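You operate a simulated robot arm through the tools that you are given. There is no shell and no other tool. Be economical: measure what you need, move in short steps, check, and stop when the job is done.

The job below is to be done with a simulated robot arm. You get a single attempt, and the scene is never put back.

## Task
Move the brown plug to box socket two, then the cream plug to box socket three.
Fine: red rocker switch off first and on again last.

Only the result counts: the job must be done as asked and must still hold three seconds after the hand-in. Knocking over, shifting, dropping, spilling or breaking anything else fails it.

## Robot
A 6-joint arm with a two-finger parallel gripper, fixed in place. Base frame: the origin is at the foot of the arm, x ahead of it, y to its left, z up. Readings come in m, degrees, newtons and seconds.
Its first joint turns from -66.0 to 66.0 degrees. Payload 1.57 kg.
Tool frame: the origin (TCP) lies between the finger pads and is the grasp point; the fingertips stand 0.03 m ahead of it; z points along the fingers, y is the line along which they close. The gripper opens to 0.08 m. The fingers are 0.017 m wide and 0.012 m thick; the gripper's body (0.04 by 0.082 m) begins 0.08 m behind the TCP.
Orientation is that of the tool frame in the base frame, as a unit quaternion [x, y, z, w]. With the fingers straight down and closing along the base's y, the tool's x points along the base's -x, its y along +y and its z along -z.

## Interface
- The arm moves only by the tool servo_tool. Its argument "steps" is one flat list of numbers, 7 for each row, row after row: the shift along the base's x, y, z in m, then the turn, a rotation vector about the base's x, y, z in degrees, then the finger opening in m, from 0 to 0.08. In form: [x, y, z, ax, ay, az, jaw, x, y, z, ax, ay, az, jaw, ...]. A call has 1 to 20 rows; each row shifts and turns the commanded pose from where the row before left it. A row lasts 0.2 s, in which the tool goes at most 0.05 m and 8.6 degrees; a call with a longer step from one row to the next is refused whole, and so is a gripper value outside its range. Where a pose cannot be reached the arm comes as near as it can. A force on the tool above 40 N (or 10 N above the force at the start of the call, whichever is more), or a blocked arm, ends the call early, and 0.2 s more pass. Each finger travels about 0.153 m/s and halts on what it meets, pressing with about 38 N; the grip force reading is that of the motor and also rises with nothing between the fingers. The clock runs only during rows and for 0.2 s after the last one: add rows that do not move to give the fingers time. It gives the time, the measured TCP pose, the force on the tool (base axes), the opening and the grip force at its end, in the units of the frame above (readings bear some noise).
- Cameras (640 x 400 px; columns grow to the right, rows downward): "scene" is fixed at [0.0618, -0.3335, 0.4322]; the picture's right is [0.73, -0.68, 0.00], its down [-0.33, -0.35, -0.88] and it looks along [0.60, 0.64, -0.48] (base axes); focal length 349 px, centre (320, 200). "wrist" rides on the gripper at [-0.032, 0, -0.078] in the tool frame; the picture's right is [0.00, -1.00, 0.00], its down [0.97, 0.00, -0.24] and it looks along [0.24, 0.00, 0.97] (tool axes); focal length 218 px, centre (320, 200). There is no depth. A picture from a camera that has moved, and an enlarged one, comes with that camera's place and axes in the base frame and with its lens.
- grab_frame(camera): a new picture of that camera. It takes no simulated time.
- inspect(camera, box): a new picture of the part [left, top, right, bottom] of that camera's present view, enlarged. It takes no simulated time.
- finish_job(): hands the job in; it is judged then, once.

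Go step by step. Nothing tells you positions but the pictures and the camera data: compare them with the known pose of the tool, close in by small moves and look again before you grip or let go. The budget is 120 turns and 68 pictures, counting those below and the enlarged ones. Unless the task says otherwise, let go and move clear before handing in, and close with one line.

The tools are called after ">>>" as a command line: name --argument value ..., lists and objects as JSON in quotes. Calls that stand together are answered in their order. servo_tool: Moves the arm, as the interface text tells. Its arguments: {"type":"object","properties":{"steps":{"type":"array"}},"required":["steps"]} The other tools are called the same way: grab_frame (camera) takes a picture; inspect (camera, box) takes an enlarged picture of a part of a camera's view; finish_job () hands the job in.

At the start:

```text
time_s: 0.0
eef_pos: [0.2224, 0.0563, 0.2926]
orientation: [-0.001, 1.0, -0.001, 0.001]
ft_force: [-0.5, -0.8, -0.3]
width: 0.0798
grasp_force: 0.0
```

scene: 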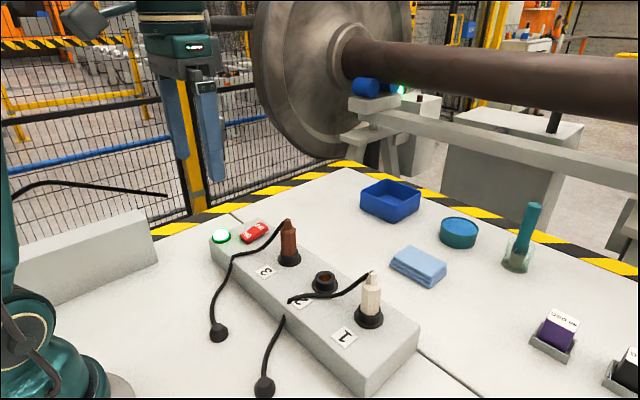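
wrist: 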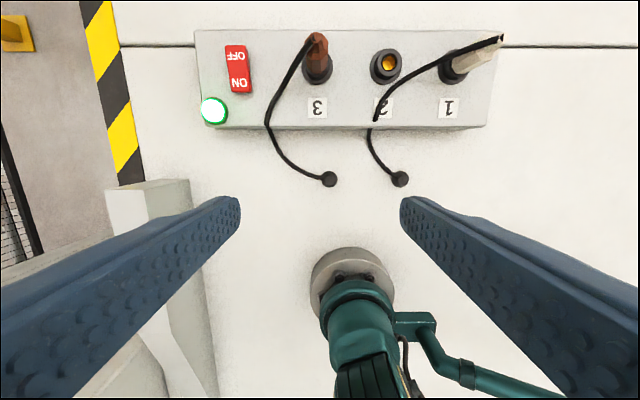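

The box carries the rocker and light at its left end, then socket 3 (brown plug), socket 2 (empty) and socket 1 (cream plug). I'll enlarge the views to measure the parts.

>>> inspect --camera "wrist" --box '[180, 10, 520, 210]'

>>> inspect --camera "scene" --box '[190, 200, 430, 400]'

```text
1.88 times, centred on (350, 110) of wrist
camera zoom: at [0.2546, 0.058, 0.3713], right [0.0, -1.0, 0.0], down [-0.97, 0.0, 0.24], along [-0.24, 0.0, -0.97], focal length 411 px, centre (264, 369)
```

zoom: 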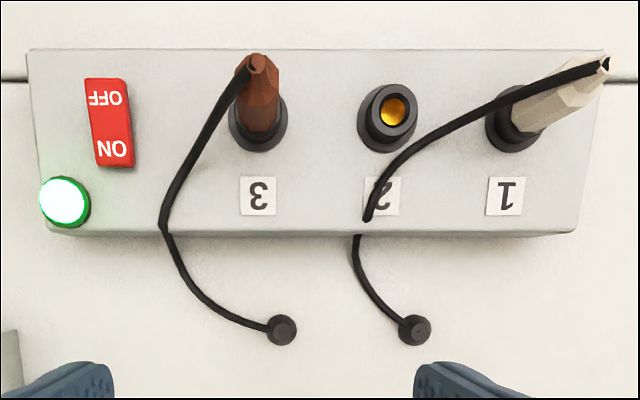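

```text
2.00 times, centred on (310, 300) of scene
camera zoom: at [0.0618, -0.3335, 0.4322], right [0.73, -0.68, 0.0], down [-0.33, -0.35, -0.88], along [0.6, 0.64, -0.48], focal length 697 px, centre (340, 0)
```

zoom: 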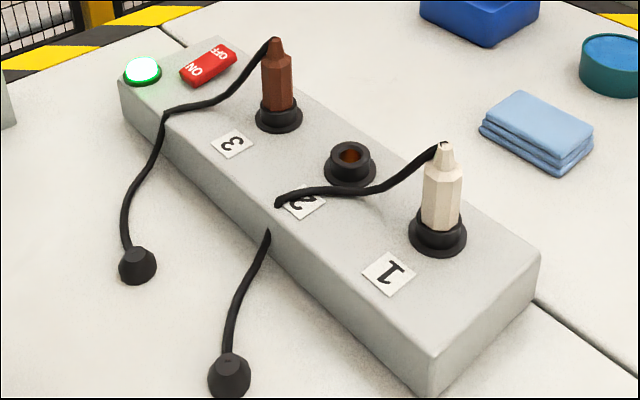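

Triangulating puts the sockets near x≈0.358 with y≈0.063 (three), -0.029 (two) and -0.12 (one), plug tops at z≈0.125 and the rocker near (0.35, 0.165). The pictures suggest the table lies lower than stated, so I'll check heights as I go. Next I close the jaws and move above the rocker.

>>> servo_tool --steps '[0.022, 0.0214, -0.02, 0, 0, 0, 0.0, 0.022, 0.0214, -0.02, 0, 0, 0, 0.0, 0.022, 0.0214, -0.02, 0, 0, 0, 0.0, 0.022, 0.0214, -0.02, 0, 0, 0, 0.0, 0.022, 0.0214, -0.02, 0, 0, 0, 0.0, 0, 0, 0, 0, 0, 0, 0]'

>>> grab_frame --camera "wrist"

>>> grab_frame --camera "scene"

```text
time_s: 1.4
eef_pos: [0.3304, 0.1635, 0.1902]
orientation: [-0.001, 1.0, -0.002, 0.001]
ft_force: [0.1, -0.6, -0.1]
width: 0.0001
grasp_force: 21.5
```

```text
63 pictures are left
camera wrist: at [0.3634, 0.165, 0.2688], right [0.0, -1.0, 0.0], down [-0.97, 0.0, 0.24], along [-0.24, 0.0, -0.97], focal length 218 px, centre (320, 200)
```

wrist: 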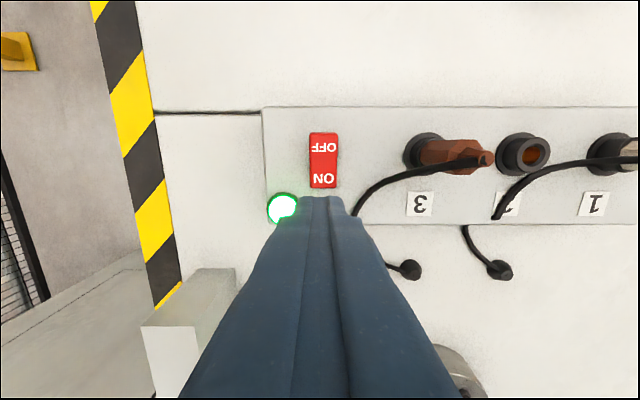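

```text
62 pictures are left
```

scene: 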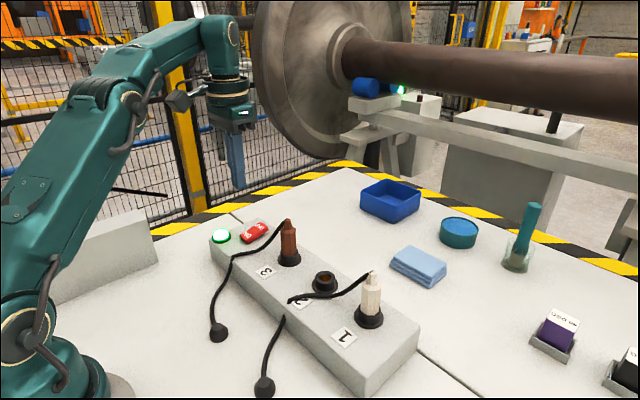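

The rocker's OFF end triangulates to about (0.363, 0.162), top z≈0.065. I move over it and descend to just above it.

>>> servo_tool --steps '[0.018, 0, -0.02, 0, 0, 0, 0.0, 0.018, 0, -0.03, 0, 0, 0, 0.0, 0, 0, -0.02, 0, 0, 0, 0, 0, 0, 0, 0, 0, 0, 0]'

>>> inspect --camera "scene" --box '[190, 130, 350, 280]'

>>> inspect --camera "wrist" --box '[220, 100, 460, 250]'

```text
time_s: 2.4
eef_pos: [0.361, 0.1602, 0.1205]
orientation: [-0.001, 1.0, 0.0, 0.001]
ft_force: [-0.4, -0.1, 0.5]
width: 0.0
grasp_force: 21.5
out of reach, approached as far as the arm can: row 2
```

```text
2.67 times, centred on (270, 205) of scene
camera zoom: at [0.0618, -0.3335, 0.4322], right [0.73, -0.68, 0.0], down [-0.33, -0.35, -0.88], along [0.6, 0.64, -0.48], focal length 930 px, centre (453, 187)
```

zoom: 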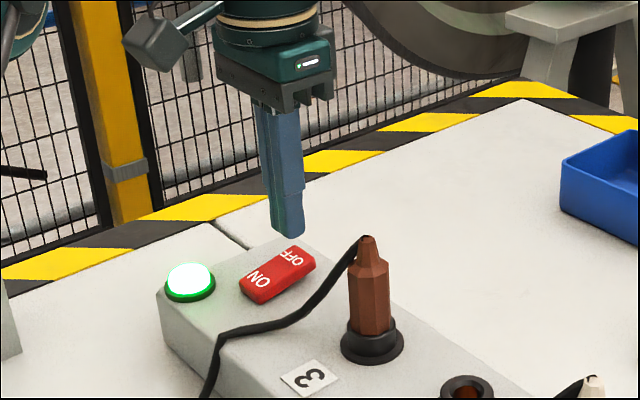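

```text
2.67 times, centred on (340, 175) of wrist
camera zoom: at [0.3932, 0.1608, 0.1978], right [0.0, -1.0, 0.0], down [-0.97, 0.0, 0.24], along [-0.24, 0.0, -0.97], focal length 582 px, centre (267, 267)
```

zoom: 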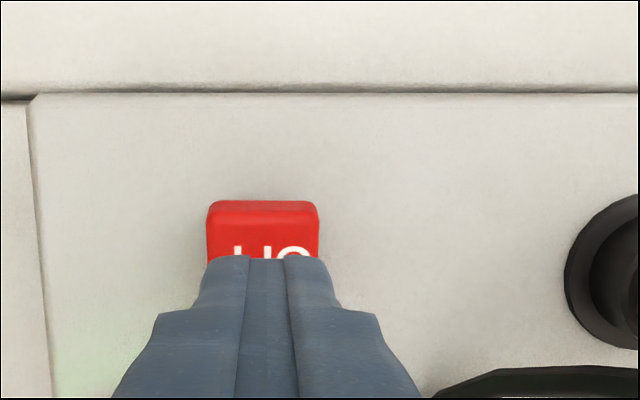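

The fingertips stand above the raised OFF half, aligned in y. I press down in small steps, then look.

>>> servo_tool --steps '[0.003, 0, -0.01, 0, 0, 0, 0.0, 0, 0, -0.008, 0, 0, 0, 0.0, 0, 0, -0.004, 0, 0, 0, 0, 0, 0, -0.003, 0, 0, 0, 0, 0, 0, -0.003, 0, 0, 0, 0]'

>>> inspect --camera "scene" --box '[190, 170, 300, 270]'

```text
time_s: 3.7
eef_pos: [0.3657, 0.1596, 0.0954]
orientation: [0.0, 1.0, 0.0, 0.005]
ft_force: [-1.8, 0.2, 3.1]
width: 0.0
grasp_force: 21.8
stopped in row 5: the force on the tool passed its limit (the readings are from after the stop); the commanded pose is now the measured one
```

```text
4.00 times, centred on (245, 220) of scene
camera zoom: at [0.0618, -0.3335, 0.4322], right [0.73, -0.68, 0.0], down [-0.33, -0.35, -0.88], along [0.6, 0.64, -0.48], focal length 1394 px, centre (620, 120)
```

zoom: 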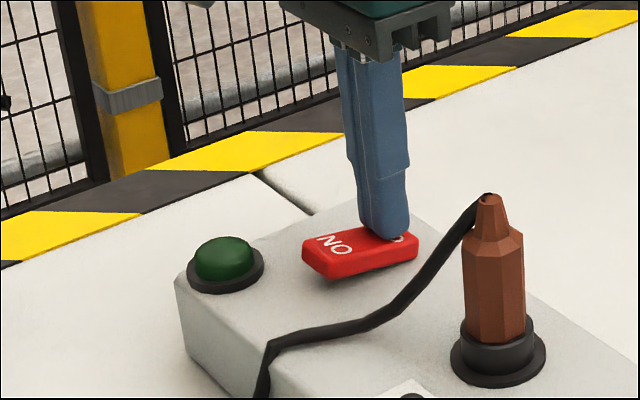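

The light is out and the rocker is down on OFF, with the fingertip at about z=0.065. I lift, go above the brown plug, and turn the jaws 45° so they close across the cable's direction.

>>> servo_tool --steps '[0, 0, 0.038, 0, 0, 0, 0.0, 0, 0, 0.038, 0, 0, 0, 0.0, 0, 0, 0.03, 0, 0, 0, 0.02, -0.001, -0.016, 0, 0, 0, -7.5, 0.04, -0.001, -0.016, 0, 0, 0, -7.5, 0.06, -0.001, -0.016, 0, 0, 0, -7.5, 0.06, -0.001, -0.016, 0, 0, 0, -7.5, 0.06, -0.001, -0.016, 0, 0, 0, -7.5, 0.06, -0.001, -0.016, 0, 0, 0, -7.5, 0.06, 0, 0, 0, 0, 0, 0, 0.06]'

>>> grab_frame --camera "wrist"

>>> grab_frame --camera "scene"

```text
time_s: 5.9
eef_pos: [0.3366, 0.0506, 0.1899]
orientation: [0.383, 0.924, -0.003, 0.004]
ft_force: [0.3, -0.2, -0.7]
width: 0.0599
grasp_force: 0.1
out of reach, approached as far as the arm can: row 2, 3
```

```text
58 pictures are left
camera wrist: at [0.3595, 0.0296, 0.2675], right [-0.71, -0.71, 0.0], down [-0.69, 0.69, 0.23], along [-0.16, 0.16, -0.97], focal length 218 px, centre (320, 200)
```

wrist: 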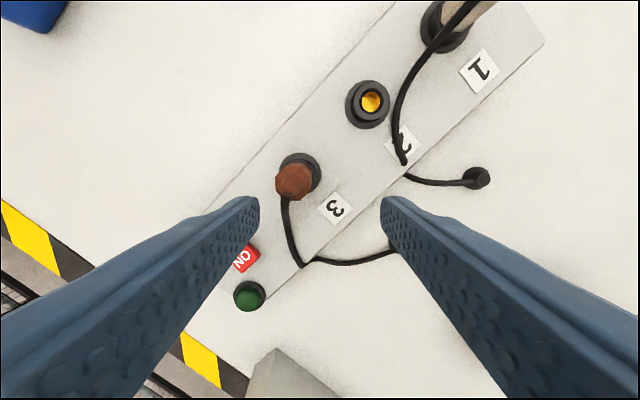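

```text
57 pictures are left
```

scene: 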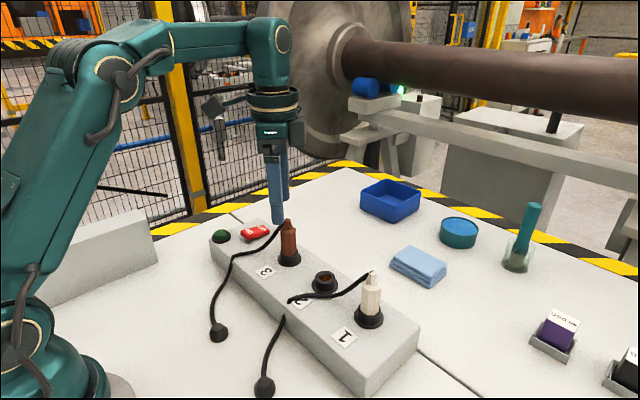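

Brown plug axis comes out near (0.357, 0.060). I shift over it and lower until the tips are just above its top, then check centring.

>>> servo_tool --steps '[0.0204, 0.0094, -0.012, 0, 0, 0, 0.06, 0, 0, -0.012, 0, 0, 0, 0.06, 0, 0, 0, 0, 0, 0, 0.06]'

>>> grab_frame --camera "wrist"

>>> inspect --camera "scene" --box '[210, 130, 370, 280]'

```text
time_s: 6.7
eef_pos: [0.3579, 0.0604, 0.1635]
orientation: [0.383, 0.924, -0.001, 0.004]
ft_force: [-0.6, -0.2, -0.2]
width: 0.0601
grasp_force: 0.0
```

```text
56 pictures are left
camera wrist: at [0.3809, 0.0398, 0.2423], right [-0.71, -0.71, 0.0], down [-0.69, 0.69, 0.23], along [-0.16, 0.16, -0.97], focal length 218 px, centre (320, 200)
```

wrist: 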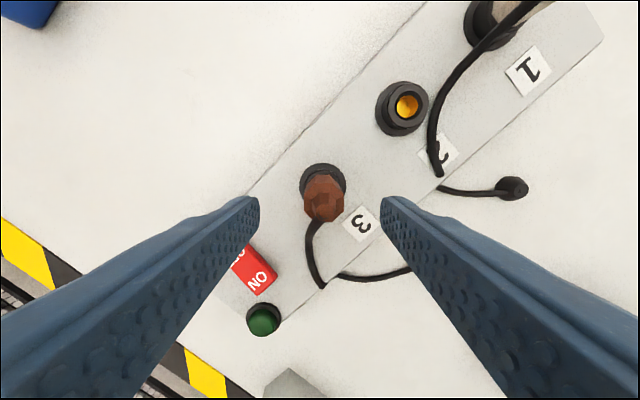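

```text
2.67 times, centred on (290, 205) of scene
camera zoom: at [0.0618, -0.3335, 0.4322], right [0.73, -0.68, 0.0], down [-0.33, -0.35, -0.88], along [0.6, 0.64, -0.48], focal length 930 px, centre (400, 187)
```

zoom: 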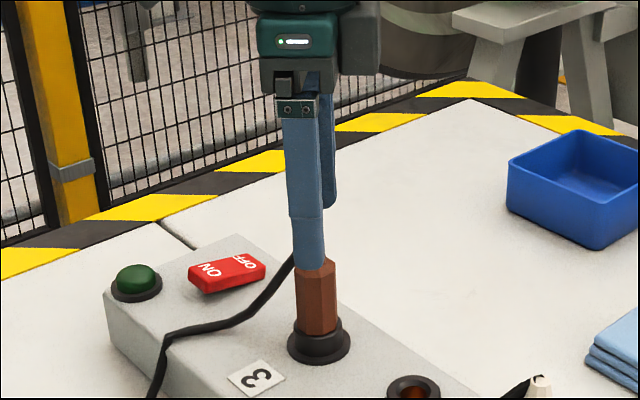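

The plug sits at about (0.360, 0.058), between the pads with good clearance. I correct 2 mm and descend to grip height with tips just over the socket collar.

>>> servo_tool --steps '[0.002, -0.002, -0.02, 0, 0, 0, 0.06, 0, 0, -0.02, 0, 0, 0, 0.06, 0, 0, -0.015, 0, 0, 0, 0.06, 0, 0, 0, 0, 0, 0, 0.06]'

>>> inspect --camera "scene" --box '[230, 170, 350, 280]'

>>> grab_frame --camera "wrist"

```text
time_s: 7.7
eef_pos: [0.3594, 0.061, 0.1097]
orientation: [0.383, 0.924, -0.002, 0.004]
ft_force: [-0.2, -0.4, 0.4]
width: 0.0599
grasp_force: 0.0
```

```text
3.64 times, centred on (290, 225) of scene
camera zoom: at [0.0618, -0.3335, 0.4322], right [0.73, -0.68, 0.0], down [-0.33, -0.35, -0.88], along [0.6, 0.64, -0.48], focal length 1268 px, centre (429, 109)
```

zoom: 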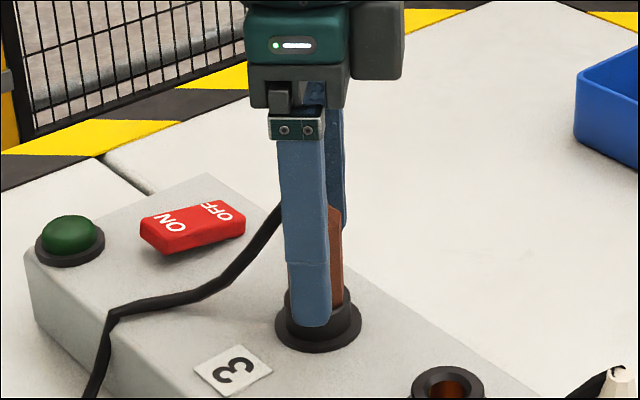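

```text
53 pictures are left
camera wrist: at [0.3812, 0.04, 0.187], right [-0.71, -0.71, 0.0], down [-0.69, 0.69, 0.23], along [-0.16, 0.16, -0.97], focal length 218 px, centre (320, 200)
```

wrist: 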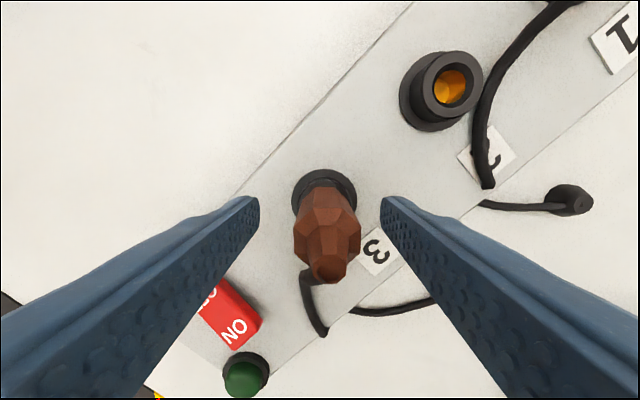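

The pads are around the body, tips above the collar. I nudge about 2 mm to centre, lower 5 mm, and close the jaws.

>>> servo_tool --steps '[-0.0018, -0.0018, -0.005, 0, 0, 0, 0.06, 0, 0, 0, 0, 0, 0, 0.045, 0, 0, 0, 0, 0, 0, 0.03, 0, 0, 0, 0, 0, 0, 0.01, 0, 0, 0, 0, 0, 0, 0.01, 0, 0, 0, 0, 0, 0, 0.01]'

>>> grab_frame --camera "wrist"

>>> inspect --camera "scene" --box '[230, 170, 350, 280]'

```text
time_s: 9.1
eef_pos: [0.3558, 0.0579, 0.1056]
orientation: [0.382, 0.924, -0.001, 0.004]
ft_force: [-0.3, 0.0, 0.3]
width: 0.0242
grasp_force: 35.9
```

```text
52 pictures are left
camera wrist: at [0.3798, 0.0369, 0.1827], right [-0.71, -0.71, 0.0], down [-0.69, 0.69, 0.23], along [-0.16, 0.16, -0.97], focal length 218 px, centre (320, 200)
```

wrist: 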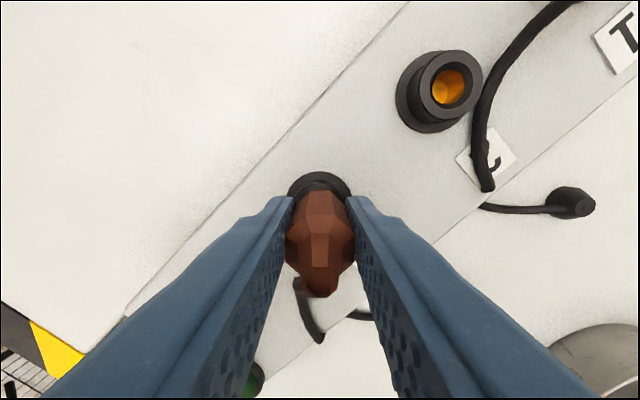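

```text
3.64 times, centred on (290, 225) of scene
camera zoom: at [0.0618, -0.3335, 0.4322], right [0.73, -0.68, 0.0], down [-0.33, -0.35, -0.88], along [0.6, 0.64, -0.48], focal length 1268 px, centre (429, 109)
```

zoom: 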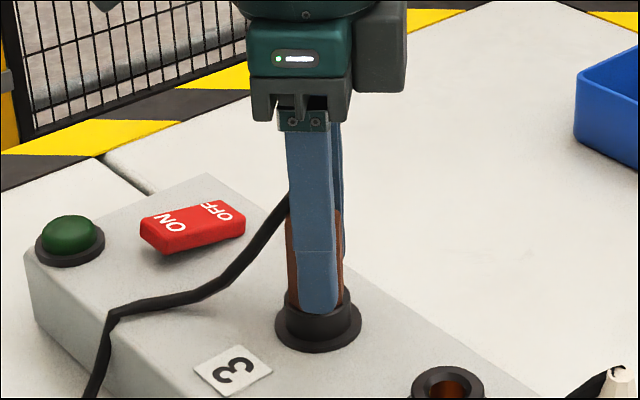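

Firm grip at 0.024 m opening. I pull the plug straight up.

>>> servo_tool --steps '[0, 0, 0.006, 0, 0, 0, 0.01, 0, 0, 0.008, 0, 0, 0, 0.01, 0, 0, 0.012, 0, 0, 0, 0.01, 0, 0, 0.014, 0, 0, 0, 0.01, 0, 0, 0.014, 0, 0, 0, 0.01, 0, 0, 0, 0, 0, 0, 0.01]'

>>> grab_frame --camera "scene"

>>> grab_frame --camera "wrist"

```text
time_s: 10.5
eef_pos: [0.3565, 0.056, 0.1596]
orientation: [0.382, 0.924, -0.002, 0.003]
ft_force: [-0.4, -0.4, -1.0]
width: 0.0243
grasp_force: 35.5
```

```text
50 pictures are left
```

scene: 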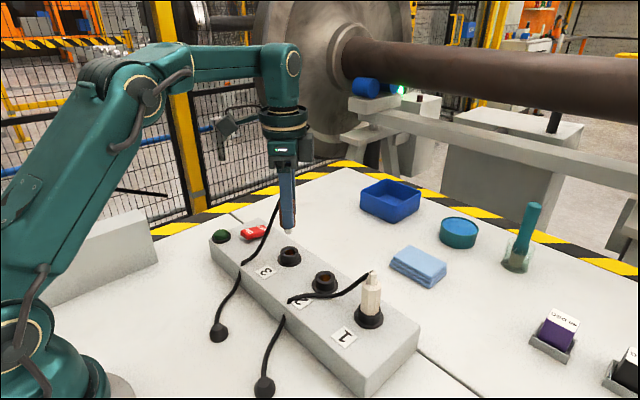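

```text
49 pictures are left
camera wrist: at [0.379, 0.0355, 0.2379], right [-0.71, -0.71, 0.0], down [-0.69, 0.69, 0.23], along [-0.16, 0.16, -0.97], focal length 218 px, centre (320, 200)
```

wrist: 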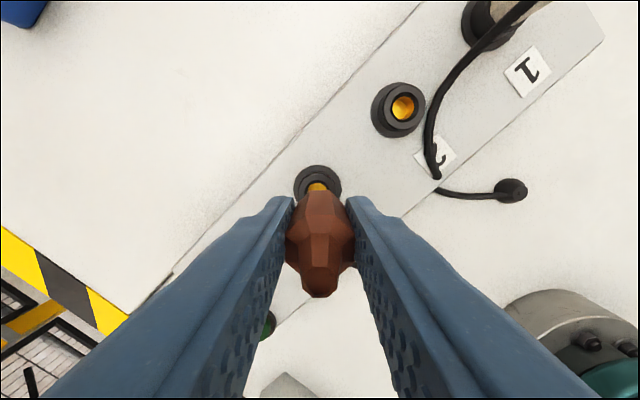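

The plug is out cleanly. Socket 3 now appears at (318,180) in the wrist view, so once I've shifted, socket 2 should appear at exactly that place. I move by about (-0.003, -0.085).

>>> servo_tool --steps '[-0.001, -0.0285, 0, 0, 0, 0, 0.01, -0.001, -0.0285, 0, 0, 0, 0, 0.01, -0.001, -0.0285, 0, 0, 0, 0, 0.01, 0, 0, 0, 0, 0, 0, 0.01]'

>>> grab_frame --camera "wrist"

>>> grab_frame --camera "scene"

```text
time_s: 11.5
eef_pos: [0.3546, -0.0304, 0.1585]
orientation: [0.382, 0.924, -0.003, 0.004]
ft_force: [-0.4, 0.3, -1.3]
width: 0.0243
grasp_force: 35.9
```

```text
48 pictures are left
camera wrist: at [0.3775, -0.0504, 0.236], right [-0.71, -0.71, 0.0], down [-0.69, 0.69, 0.23], along [-0.16, 0.16, -0.97], focal length 218 px, centre (320, 200)
```

wrist: 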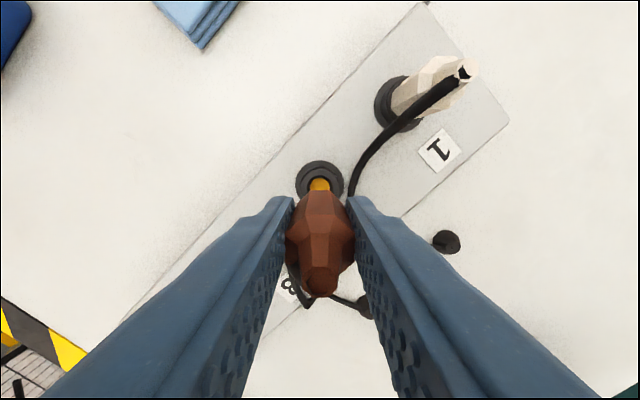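

```text
47 pictures are left
```

scene: 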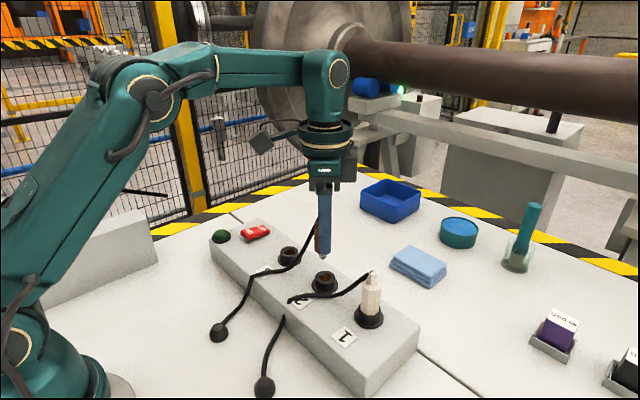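

Socket 2 is close to the reference place. I zoom to compare finely.

>>> inspect --camera "wrist" --box '[270, 140, 370, 210]'

>>> inspect --camera "scene" --box '[270, 210, 380, 310]'

```text
5.71 times, centred on (320, 175) of wrist
camera zoom: at [0.3775, -0.0504, 0.236], right [-0.71, -0.71, 0.0], down [-0.69, 0.69, 0.23], along [-0.16, 0.16, -0.97], focal length 1247 px, centre (320, 343)
```

zoom: 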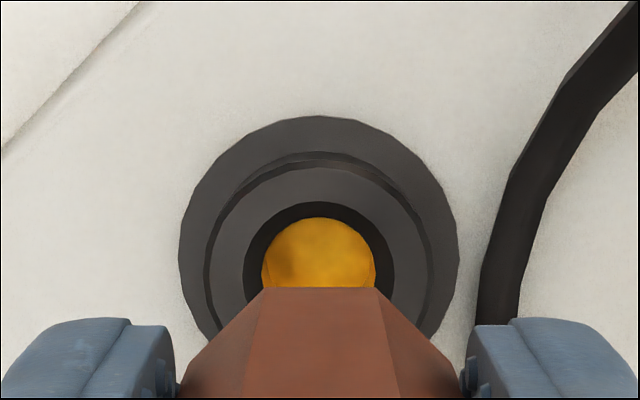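

```text
4.00 times, centred on (325, 260) of scene
camera zoom: at [0.0618, -0.3335, 0.4322], right [0.73, -0.68, 0.0], down [-0.33, -0.35, -0.88], along [0.6, 0.64, -0.48], focal length 1394 px, centre (300, -40)
```

zoom: 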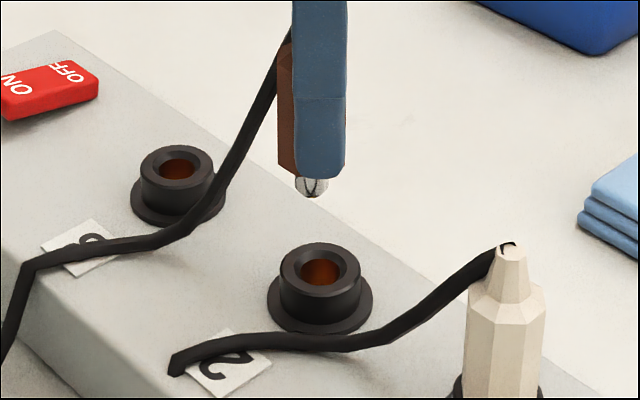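

Sideways the plug and socket agree; along the other axis the socket sits about 4 px too high, i.e. the tool should go ~3.5 mm toward (+x, -y). I correct and look again.

>>> servo_tool --steps '[0.0026, -0.0026, 0, 0, 0, 0, 0.01, 0, 0, 0, 0, 0, 0, 0.01]'

>>> inspect --camera "wrist" --box '[270, 140, 370, 210]'

>>> inspect --camera "scene" --box '[270, 210, 380, 310]'

```text
time_s: 12.1
eef_pos: [0.3573, -0.0311, 0.1583]
orientation: [0.382, 0.924, -0.001, 0.003]
ft_force: [0.2, -0.2, -0.7]
width: 0.0243
grasp_force: 36.2
```

```text
5.71 times, centred on (320, 175) of wrist
camera zoom: at [0.3803, -0.0526, 0.2368], right [-0.71, -0.71, 0.0], down [-0.69, 0.69, 0.23], along [-0.16, 0.16, -0.97], focal length 1247 px, centre (320, 343)
```

zoom: 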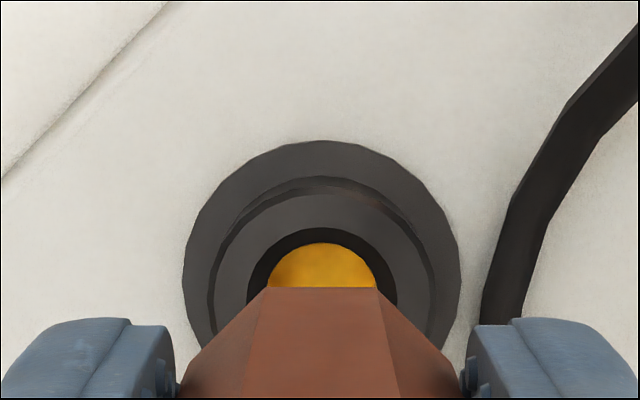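

```text
4.00 times, centred on (325, 260) of scene
camera zoom: at [0.0618, -0.3335, 0.4322], right [0.73, -0.68, 0.0], down [-0.33, -0.35, -0.88], along [0.6, 0.64, -0.48], focal length 1394 px, centre (300, -40)
```

zoom: 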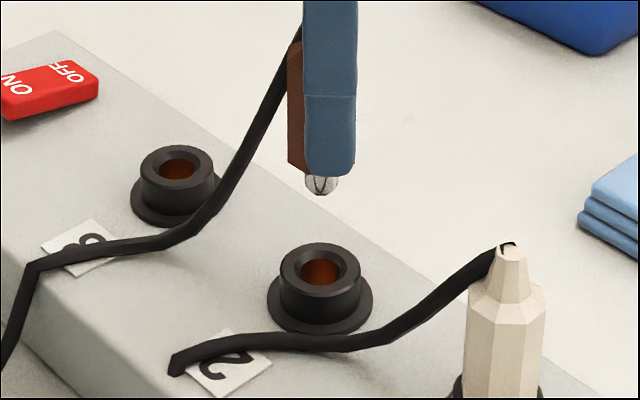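

Both views now show the plug above the socket 2 bore. I lower 30 mm and check again before inserting.

>>> servo_tool --steps '[0, 0, -0.015, 0, 0, 0, 0.01, 0, 0, -0.015, 0, 0, 0, 0.01, 0, 0, 0, 0, 0, 0, 0.01]'

>>> inspect --camera "wrist" --box '[270, 140, 370, 210]'

>>> inspect --camera "scene" --box '[270, 210, 380, 310]'

```text
time_s: 12.9
eef_pos: [0.3572, -0.0309, 0.1293]
orientation: [0.382, 0.924, -0.002, 0.004]
ft_force: [-0.2, -0.4, -1.2]
width: 0.0242
grasp_force: 36.1
```

```text
5.71 times, centred on (320, 175) of wrist
camera zoom: at [0.3798, -0.0517, 0.2062], right [-0.71, -0.71, 0.0], down [-0.69, 0.69, 0.23], along [-0.16, 0.16, -0.97], focal length 1247 px, centre (320, 343)
```

zoom: 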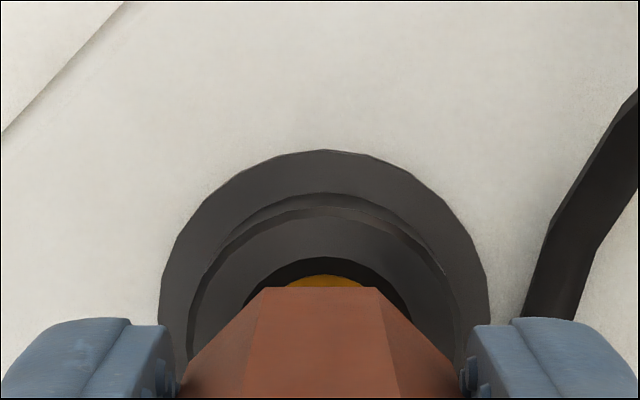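

```text
4.00 times, centred on (325, 260) of scene
camera zoom: at [0.0618, -0.3335, 0.4322], right [0.73, -0.68, 0.0], down [-0.33, -0.35, -0.88], along [0.6, 0.64, -0.48], focal length 1394 px, centre (300, -40)
```

zoom: 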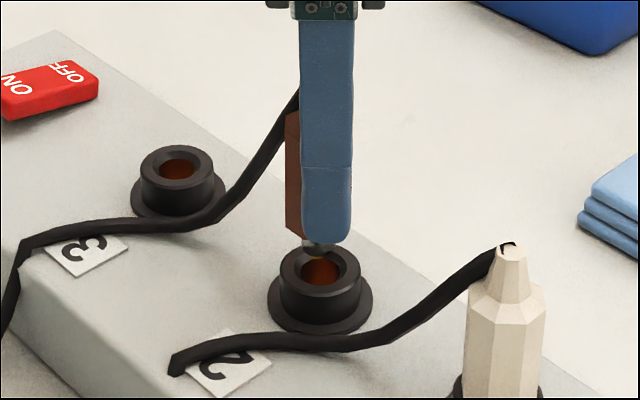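

Nearly centred; about 1 mm correction remains. I apply it and insert in small steps down to the height at which I gripped.

>>> servo_tool --steps '[0.0004, -0.0012, -0.004, 0, 0, 0, 0.01, 0, 0, -0.004, 0, 0, 0, 0.01, 0, 0, -0.004, 0, 0, 0, 0.01, 0, 0, -0.004, 0, 0, 0, 0.01, 0, 0, -0.004, 0, 0, 0, 0.01, 0, 0, -0.003, 0, 0, 0, 0.01, 0, 0, 0, 0, 0, 0, 0.01]'

>>> inspect --camera "scene" --box '[270, 210, 380, 310]'

>>> grab_frame --camera "wrist"

```text
time_s: 14.5
eef_pos: [0.3577, -0.0317, 0.1062]
orientation: [0.382, 0.924, -0.001, 0.004]
ft_force: [0.1, -0.1, -4.5]
width: 0.0245
grasp_force: 36.2
```

```text
4.00 times, centred on (325, 260) of scene
camera zoom: at [0.0618, -0.3335, 0.4322], right [0.73, -0.68, 0.0], down [-0.33, -0.35, -0.88], along [0.6, 0.64, -0.48], focal length 1394 px, centre (300, -40)
```

zoom: 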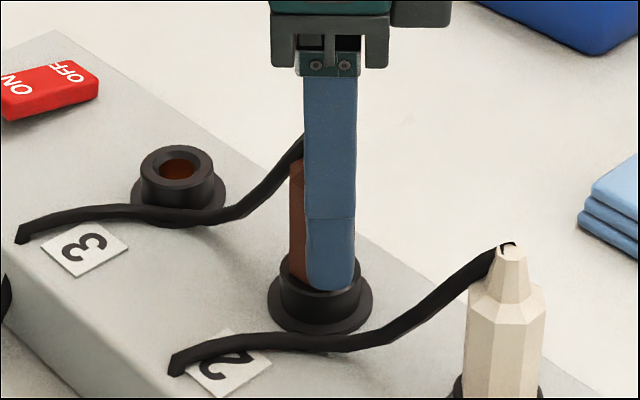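

```text
39 pictures are left
camera wrist: at [0.3808, -0.0529, 0.184], right [-0.71, -0.71, 0.0], down [-0.69, 0.69, 0.23], along [-0.16, 0.16, -0.97], focal length 218 px, centre (320, 200)
```

wrist: 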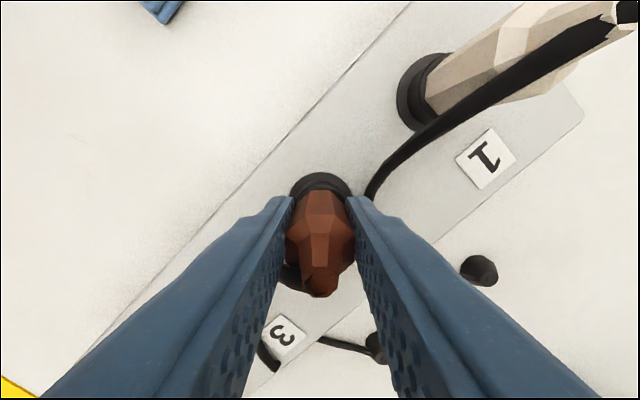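

The plug is in, at the same height as when gripped, and seems held. I push 2 mm more to make sure it is fully seated.

>>> servo_tool --steps '[0, 0, -0.001, 0, 0, 0, 0.01, 0, 0, -0.001, 0, 0, 0, 0.01, 0, 0, 0, 0, 0, 0, 0.01]'

```text
time_s: 15.3
eef_pos: [0.3588, -0.0316, 0.1041]
orientation: [0.383, 0.924, -0.001, 0.005]
ft_force: [-4.9, 2.0, 17.2]
width: 0.0246
grasp_force: 35.8
```

It bottoms out firmly (17 N), so it is seated. I open the jaws modestly and rise straight up.

>>> servo_tool --steps '[0, 0, 0.001, 0, 0, 0, 0.01, 0, 0, 0, 0, 0, 0, 0.03, 0, 0, 0, 0, 0, 0, 0.045, 0, 0, 0, 0, 0, 0, 0.045, 0, 0, 0.02, 0, 0, 0, 0.045, 0, 0, 0.02, 0, 0, 0, 0.045, 0, 0, 0.02, 0, 0, 0, 0.045, 0, 0, 0, 0, 0, 0, 0.045]'

>>> grab_frame --camera "scene"

>>> grab_frame --camera "wrist"

```text
time_s: 17.1
eef_pos: [0.358, -0.0338, 0.1635]
orientation: [0.381, 0.924, -0.002, 0.004]
ft_force: [0.4, 0.2, 0.4]
width: 0.0451
grasp_force: 0.0
```

```text
38 pictures are left
```

scene: 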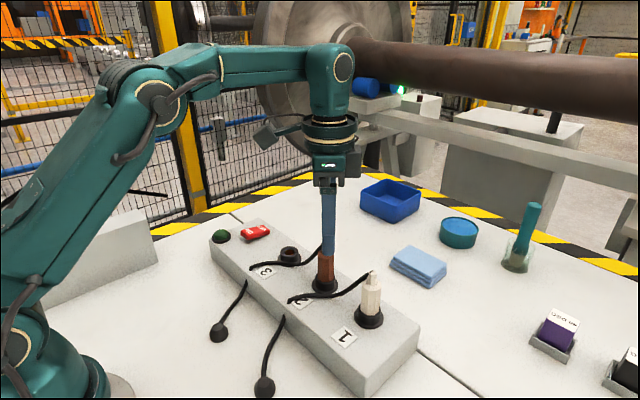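

```text
37 pictures are left
camera wrist: at [0.3811, -0.0541, 0.2425], right [-0.71, -0.71, 0.0], down [-0.69, 0.69, 0.23], along [-0.16, 0.16, -0.97], focal length 218 px, centre (320, 200)
```

wrist: 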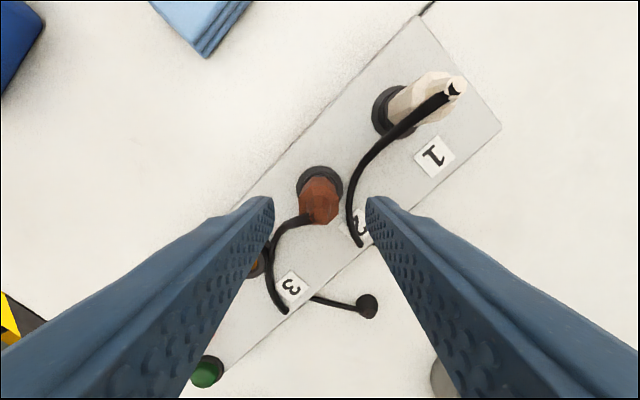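

Brown stands in socket 2. Now the cream plug, near (0.359, -0.119): I move above it and turn the jaws another 56° so they close roughly along x, clear of its cable.

>>> servo_tool --steps '[0, 0, 0.008, 0, 0, -8, 0.055, 0.0002, -0.0143, 0, 0, 0, -8, 0.055, 0.0002, -0.0143, 0, 0, 0, -8, 0.055, 0.0002, -0.0143, 0, 0, 0, -8, 0.055, 0.0002, -0.0143, 0, 0, 0, -8, 0.055, 0.0002, -0.0143, 0, 0, 0, -8, 0.055, 0.0002, -0.0143, 0, 0, 0, -8, 0.055, 0, 0, 0, 0, 0, 0, 0.055]'

>>> grab_frame --camera "wrist"

>>> inspect --camera "scene" --box '[220, 180, 440, 350]'

```text
time_s: 18.9
eef_pos: [0.3586, -0.1184, 0.1734]
orientation: [0.772, 0.636, -0.004, 0.003]
ft_force: [-0.8, 0.4, -0.1]
width: 0.0551
grasp_force: 0.0
```

```text
36 pictures are left
camera wrist: at [0.353, -0.1474, 0.2511], right [-0.98, 0.19, 0.0], down [0.19, 0.95, 0.23], along [0.04, 0.23, -0.97], focal length 218 px, centre (320, 200)
```

wrist: 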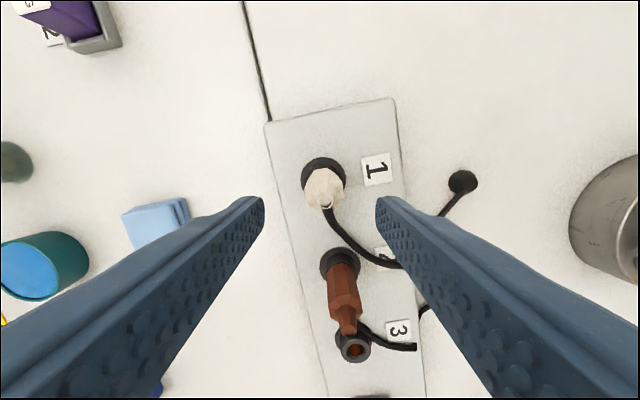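

```text
2.35 times, centred on (330, 265) of scene
camera zoom: at [0.0618, -0.3335, 0.4322], right [0.73, -0.68, 0.0], down [-0.33, -0.35, -0.88], along [0.6, 0.64, -0.48], focal length 820 px, centre (296, 47)
```

zoom: 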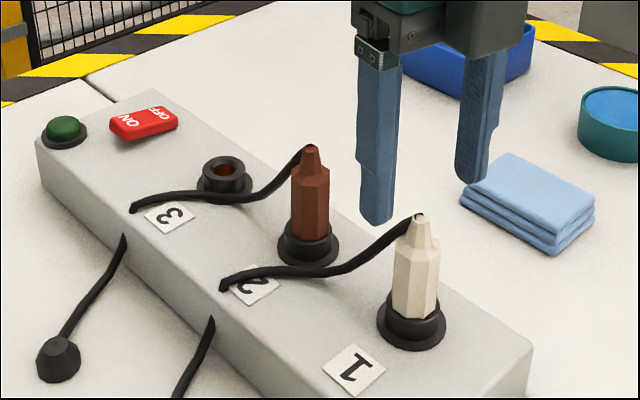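

The cream plug's flange shows the tool should shift about (-0.004, -0.005). I do so, drop to just above the plug and check.

>>> servo_tool --steps '[-0.0035, -0.0048, -0.01, 0, 0, 0, 0.055, 0, 0, 0, 0, 0, 0, 0.055]'

>>> inspect --camera "wrist" --box '[220, 120, 420, 260]'

>>> inspect --camera "scene" --box '[280, 220, 440, 340]'

```text
time_s: 19.5
eef_pos: [0.3536, -0.1247, 0.1628]
orientation: [0.772, 0.636, -0.003, 0.003]
ft_force: [0.0, 0.7, -0.1]
width: 0.0547
grasp_force: 0.0
```

```text
2.86 times, centred on (320, 190) of wrist
camera zoom: at [0.3482, -0.153, 0.2412], right [-0.98, 0.19, 0.0], down [0.19, 0.95, 0.23], along [0.04, 0.23, -0.97], focal length 624 px, centre (320, 229)
```

zoom: 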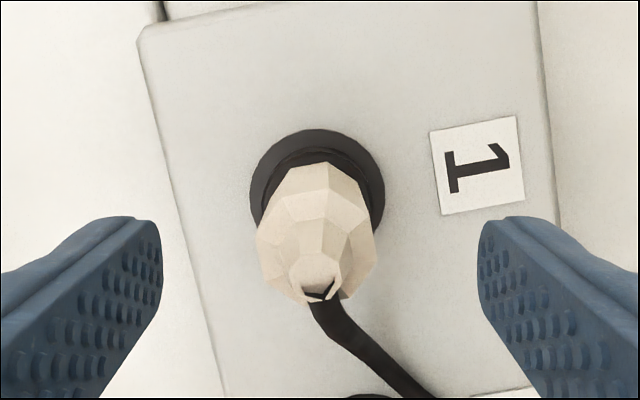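

```text
3.33 times, centred on (360, 280) of scene
camera zoom: at [0.0618, -0.3335, 0.4322], right [0.73, -0.68, 0.0], down [-0.33, -0.35, -0.88], along [0.6, 0.64, -0.48], focal length 1162 px, centre (187, -67)
```

zoom: 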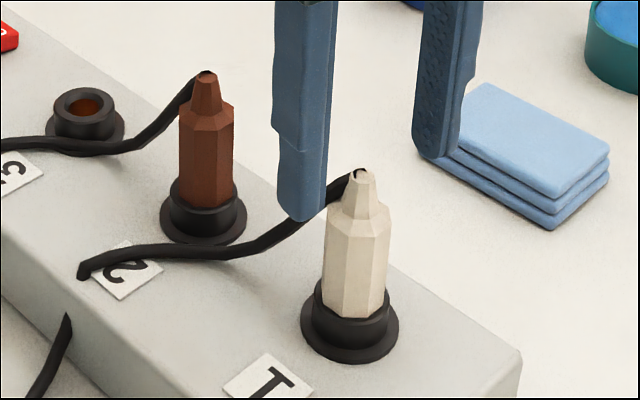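

Well centred now (0.7 mm residual), and the cable runs clear of the fingers. I descend to grip height.

>>> servo_tool --steps '[0.0007, 0, -0.02, 0, 0, 0, 0.055, 0, 0, -0.02, 0, 0, 0, 0.055, 0, 0, -0.018, 0, 0, 0, 0.055, 0, 0, 0, 0, 0, 0, 0.055]'

>>> inspect --camera "wrist" --box '[220, 140, 420, 320]'

>>> inspect --camera "scene" --box '[280, 220, 440, 340]'

```text
time_s: 20.5
eef_pos: [0.3572, -0.1236, 0.104]
orientation: [0.772, 0.636, -0.004, 0.003]
ft_force: [1.1, 0.3, -0.6]
width: 0.0548
grasp_force: 0.2
```

```text
2.22 times, centred on (320, 230) of wrist
camera zoom: at [0.3507, -0.1526, 0.1834], right [-0.98, 0.19, 0.0], down [0.18, 0.95, 0.23], along [0.04, 0.23, -0.97], focal length 485 px, centre (320, 133)
```

zoom: 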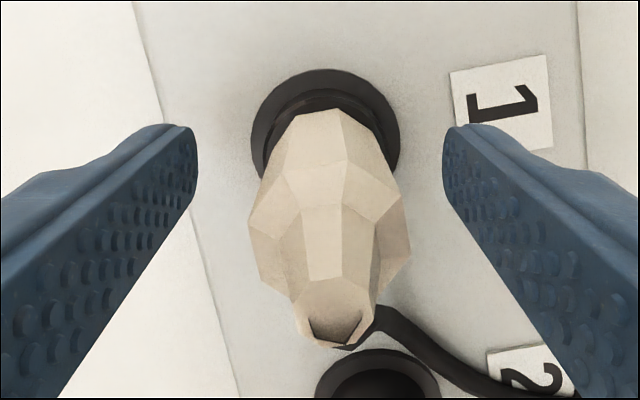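

```text
3.33 times, centred on (360, 280) of scene
camera zoom: at [0.0618, -0.3335, 0.4322], right [0.73, -0.68, 0.0], down [-0.33, -0.35, -0.88], along [0.6, 0.64, -0.48], focal length 1162 px, centre (187, -67)
```

zoom: 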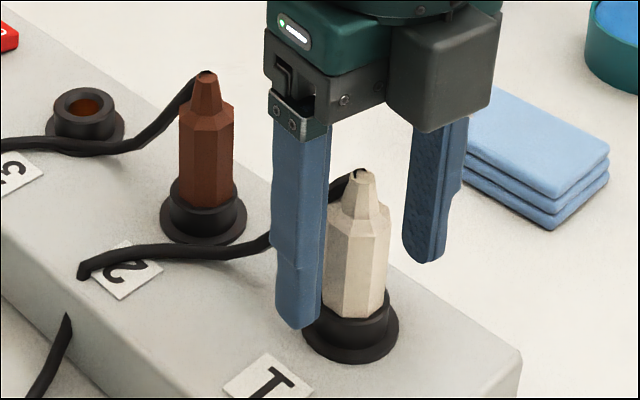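

Tips are level with the lower body, just above the collar. I nudge 1.5 mm to centre and close.

>>> servo_tool --steps '[-0.0015, -0.0012, 0, 0, 0, 0, 0.055, 0, 0, 0, 0, 0, 0, 0.04, 0, 0, 0, 0, 0, 0, 0.025, 0, 0, 0, 0, 0, 0, 0.01, 0, 0, 0, 0, 0, 0, 0.01, 0, 0, 0, 0, 0, 0, 0.01]'

>>> inspect --camera "wrist" --box '[220, 140, 420, 320]'

>>> inspect --camera "scene" --box '[280, 220, 440, 340]'

```text
time_s: 21.9
eef_pos: [0.3558, -0.1249, 0.1056]
orientation: [0.771, 0.637, -0.003, 0.002]
ft_force: [-2.0, 1.3, 2.0]
width: 0.0253
grasp_force: 36.8
```

```text
2.22 times, centred on (320, 230) of wrist
camera zoom: at [0.3492, -0.1537, 0.1839], right [-0.98, 0.19, 0.0], down [0.18, 0.95, 0.23], along [0.04, 0.23, -0.97], focal length 485 px, centre (320, 133)
```

zoom: 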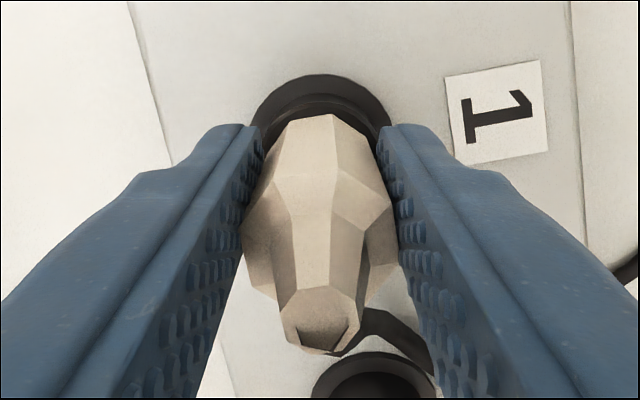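

```text
3.33 times, centred on (360, 280) of scene
camera zoom: at [0.0618, -0.3335, 0.4322], right [0.73, -0.68, 0.0], down [-0.33, -0.35, -0.88], along [0.6, 0.64, -0.48], focal length 1162 px, centre (187, -67)
```

zoom: 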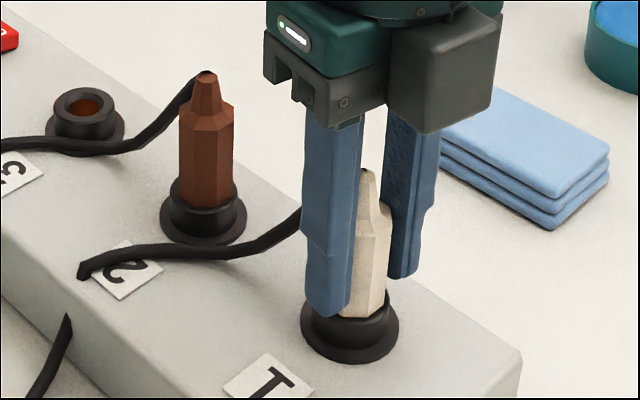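

Firm grip on the cream plug. I pull it straight up.

>>> servo_tool --steps '[0, 0, 0.006, 0, 0, 0, 0.01, 0, 0, 0.008, 0, 0, 0, 0.01, 0, 0, 0.012, 0, 0, 0, 0.01, 0, 0, 0.014, 0, 0, 0, 0.01, 0, 0, 0.014, 0, 0, 0, 0.01, 0, 0, 0, 0, 0, 0, 0.01]'

>>> inspect --camera "wrist" --box '[270, 140, 370, 210]'

>>> grab_frame --camera "scene"

```text
time_s: 23.3
eef_pos: [0.3535, -0.125, 0.1613]
orientation: [0.771, 0.637, -0.004, 0.003]
ft_force: [0.4, 0.5, -0.3]
width: 0.0253
grasp_force: 36.7
```

```text
5.71 times, centred on (320, 175) of wrist
camera zoom: at [0.3486, -0.1551, 0.2387], right [-0.98, 0.19, 0.0], down [0.18, 0.95, 0.23], along [0.04, 0.23, -0.97], focal length 1247 px, centre (320, 343)
```

zoom: 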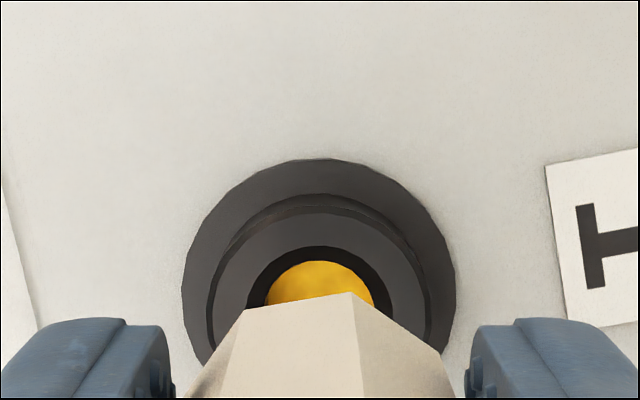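

```text
27 pictures are left
```

scene: 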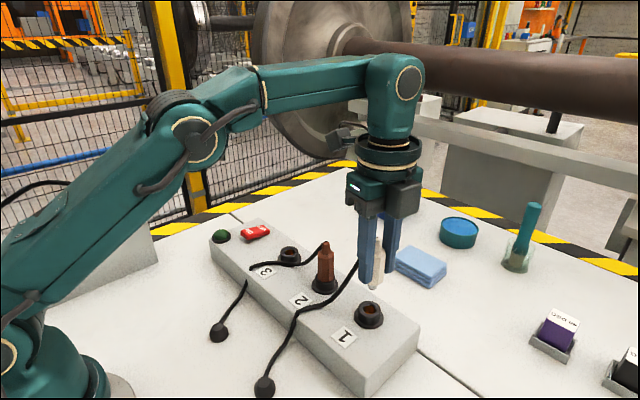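

Cream is out. The brown plug stands in the direct path, so I retreat and rise, pass in front of it, then come forward above socket 3.

>>> servo_tool --steps '[-0.018, 0, 0.016, 0, 0, 0, 0.01, -0.018, 0, 0.016, 0, 0, 0, 0.01, -0.018, 0, 0.016, 0, 0, 0, 0.01, 0, 0.0362, 0, 0, 0, 0, 0.01, 0, 0.0362, 0, 0, 0, 0, 0.01, 0, 0.0362, 0, 0, 0, 0, 0.01, 0, 0.0362, 0, 0, 0, 0, 0.01, 0, 0.0362, 0, 0, 0, 0, 0.01, 0.018, 0, -0.012, 0, 0, 0, 0.01, 0.018, 0, -0.012, 0, 0, 0, 0.01, 0.018, 0, -0.014, 0, 0, 0, 0.01, 0, 0, 0, 0, 0, 0, 0.01]'

>>> grab_frame --camera "wrist"

>>> grab_frame --camera "scene"

```text
time_s: 25.9
eef_pos: [0.3545, 0.0544, 0.1703]
orientation: [0.771, 0.636, -0.004, 0.003]
ft_force: [-0.4, -1.2, -0.9]
width: 0.0249
grasp_force: 36.6
```

```text
26 pictures are left
camera wrist: at [0.3489, 0.025, 0.2488], right [-0.98, 0.19, 0.0], down [0.18, 0.95, 0.23], along [0.04, 0.23, -0.97], focal length 218 px, centre (320, 200)
```

wrist: 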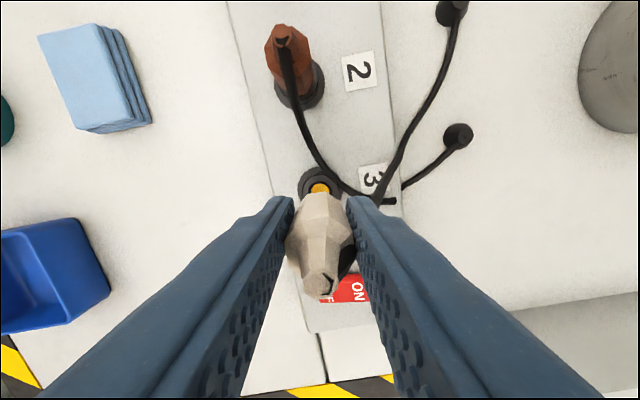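

```text
25 pictures are left
```

scene: 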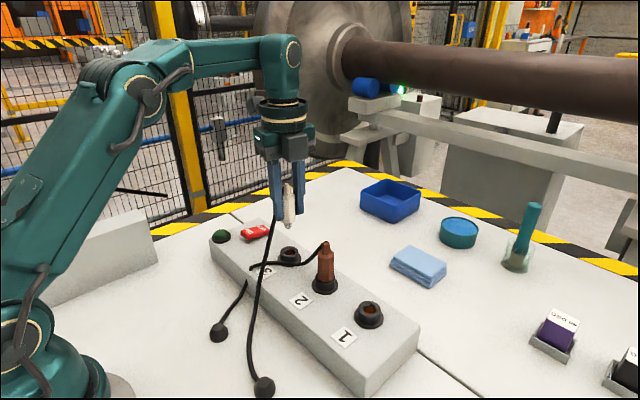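

Socket 3 lies under the plug. I lower to the reference height and zoom to compare with the reference (flange centre 319, top 158 in the zoomed view).

>>> servo_tool --steps '[0, 0, -0.009, 0, 0, 0, 0.01, 0, 0, 0, 0, 0, 0, 0.01]'

>>> inspect --camera "wrist" --box '[270, 140, 370, 210]'

>>> inspect --camera "scene" --box '[220, 180, 350, 290]'

```text
time_s: 26.5
eef_pos: [0.3537, 0.0545, 0.1617]
orientation: [0.771, 0.636, -0.003, 0.003]
ft_force: [0.4, 0.3, -1.5]
width: 0.0251
grasp_force: 36.6
```

```text
5.71 times, centred on (320, 175) of wrist
camera zoom: at [0.3482, 0.0255, 0.239], right [-0.98, 0.19, 0.0], down [0.18, 0.95, 0.23], along [0.04, 0.23, -0.97], focal length 1247 px, centre (320, 343)
```

zoom: 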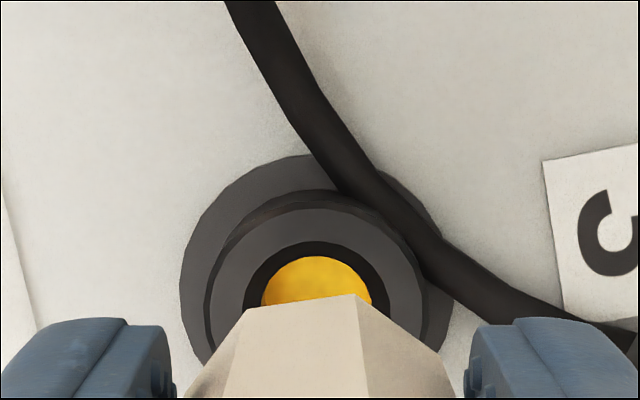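

```text
3.64 times, centred on (285, 235) of scene
camera zoom: at [0.0618, -0.3335, 0.4322], right [0.73, -0.68, 0.0], down [-0.33, -0.35, -0.88], along [0.6, 0.64, -0.48], focal length 1268 px, centre (447, 73)
```

zoom: 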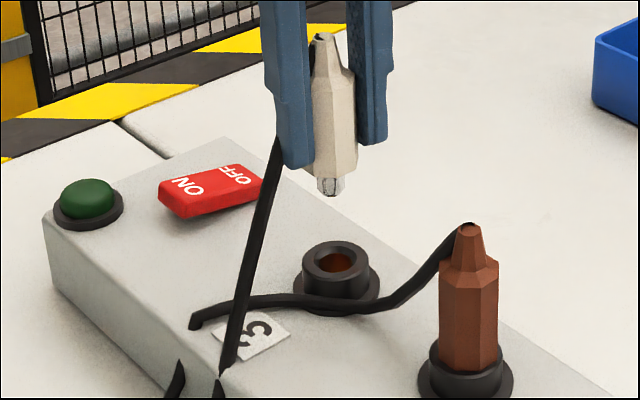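

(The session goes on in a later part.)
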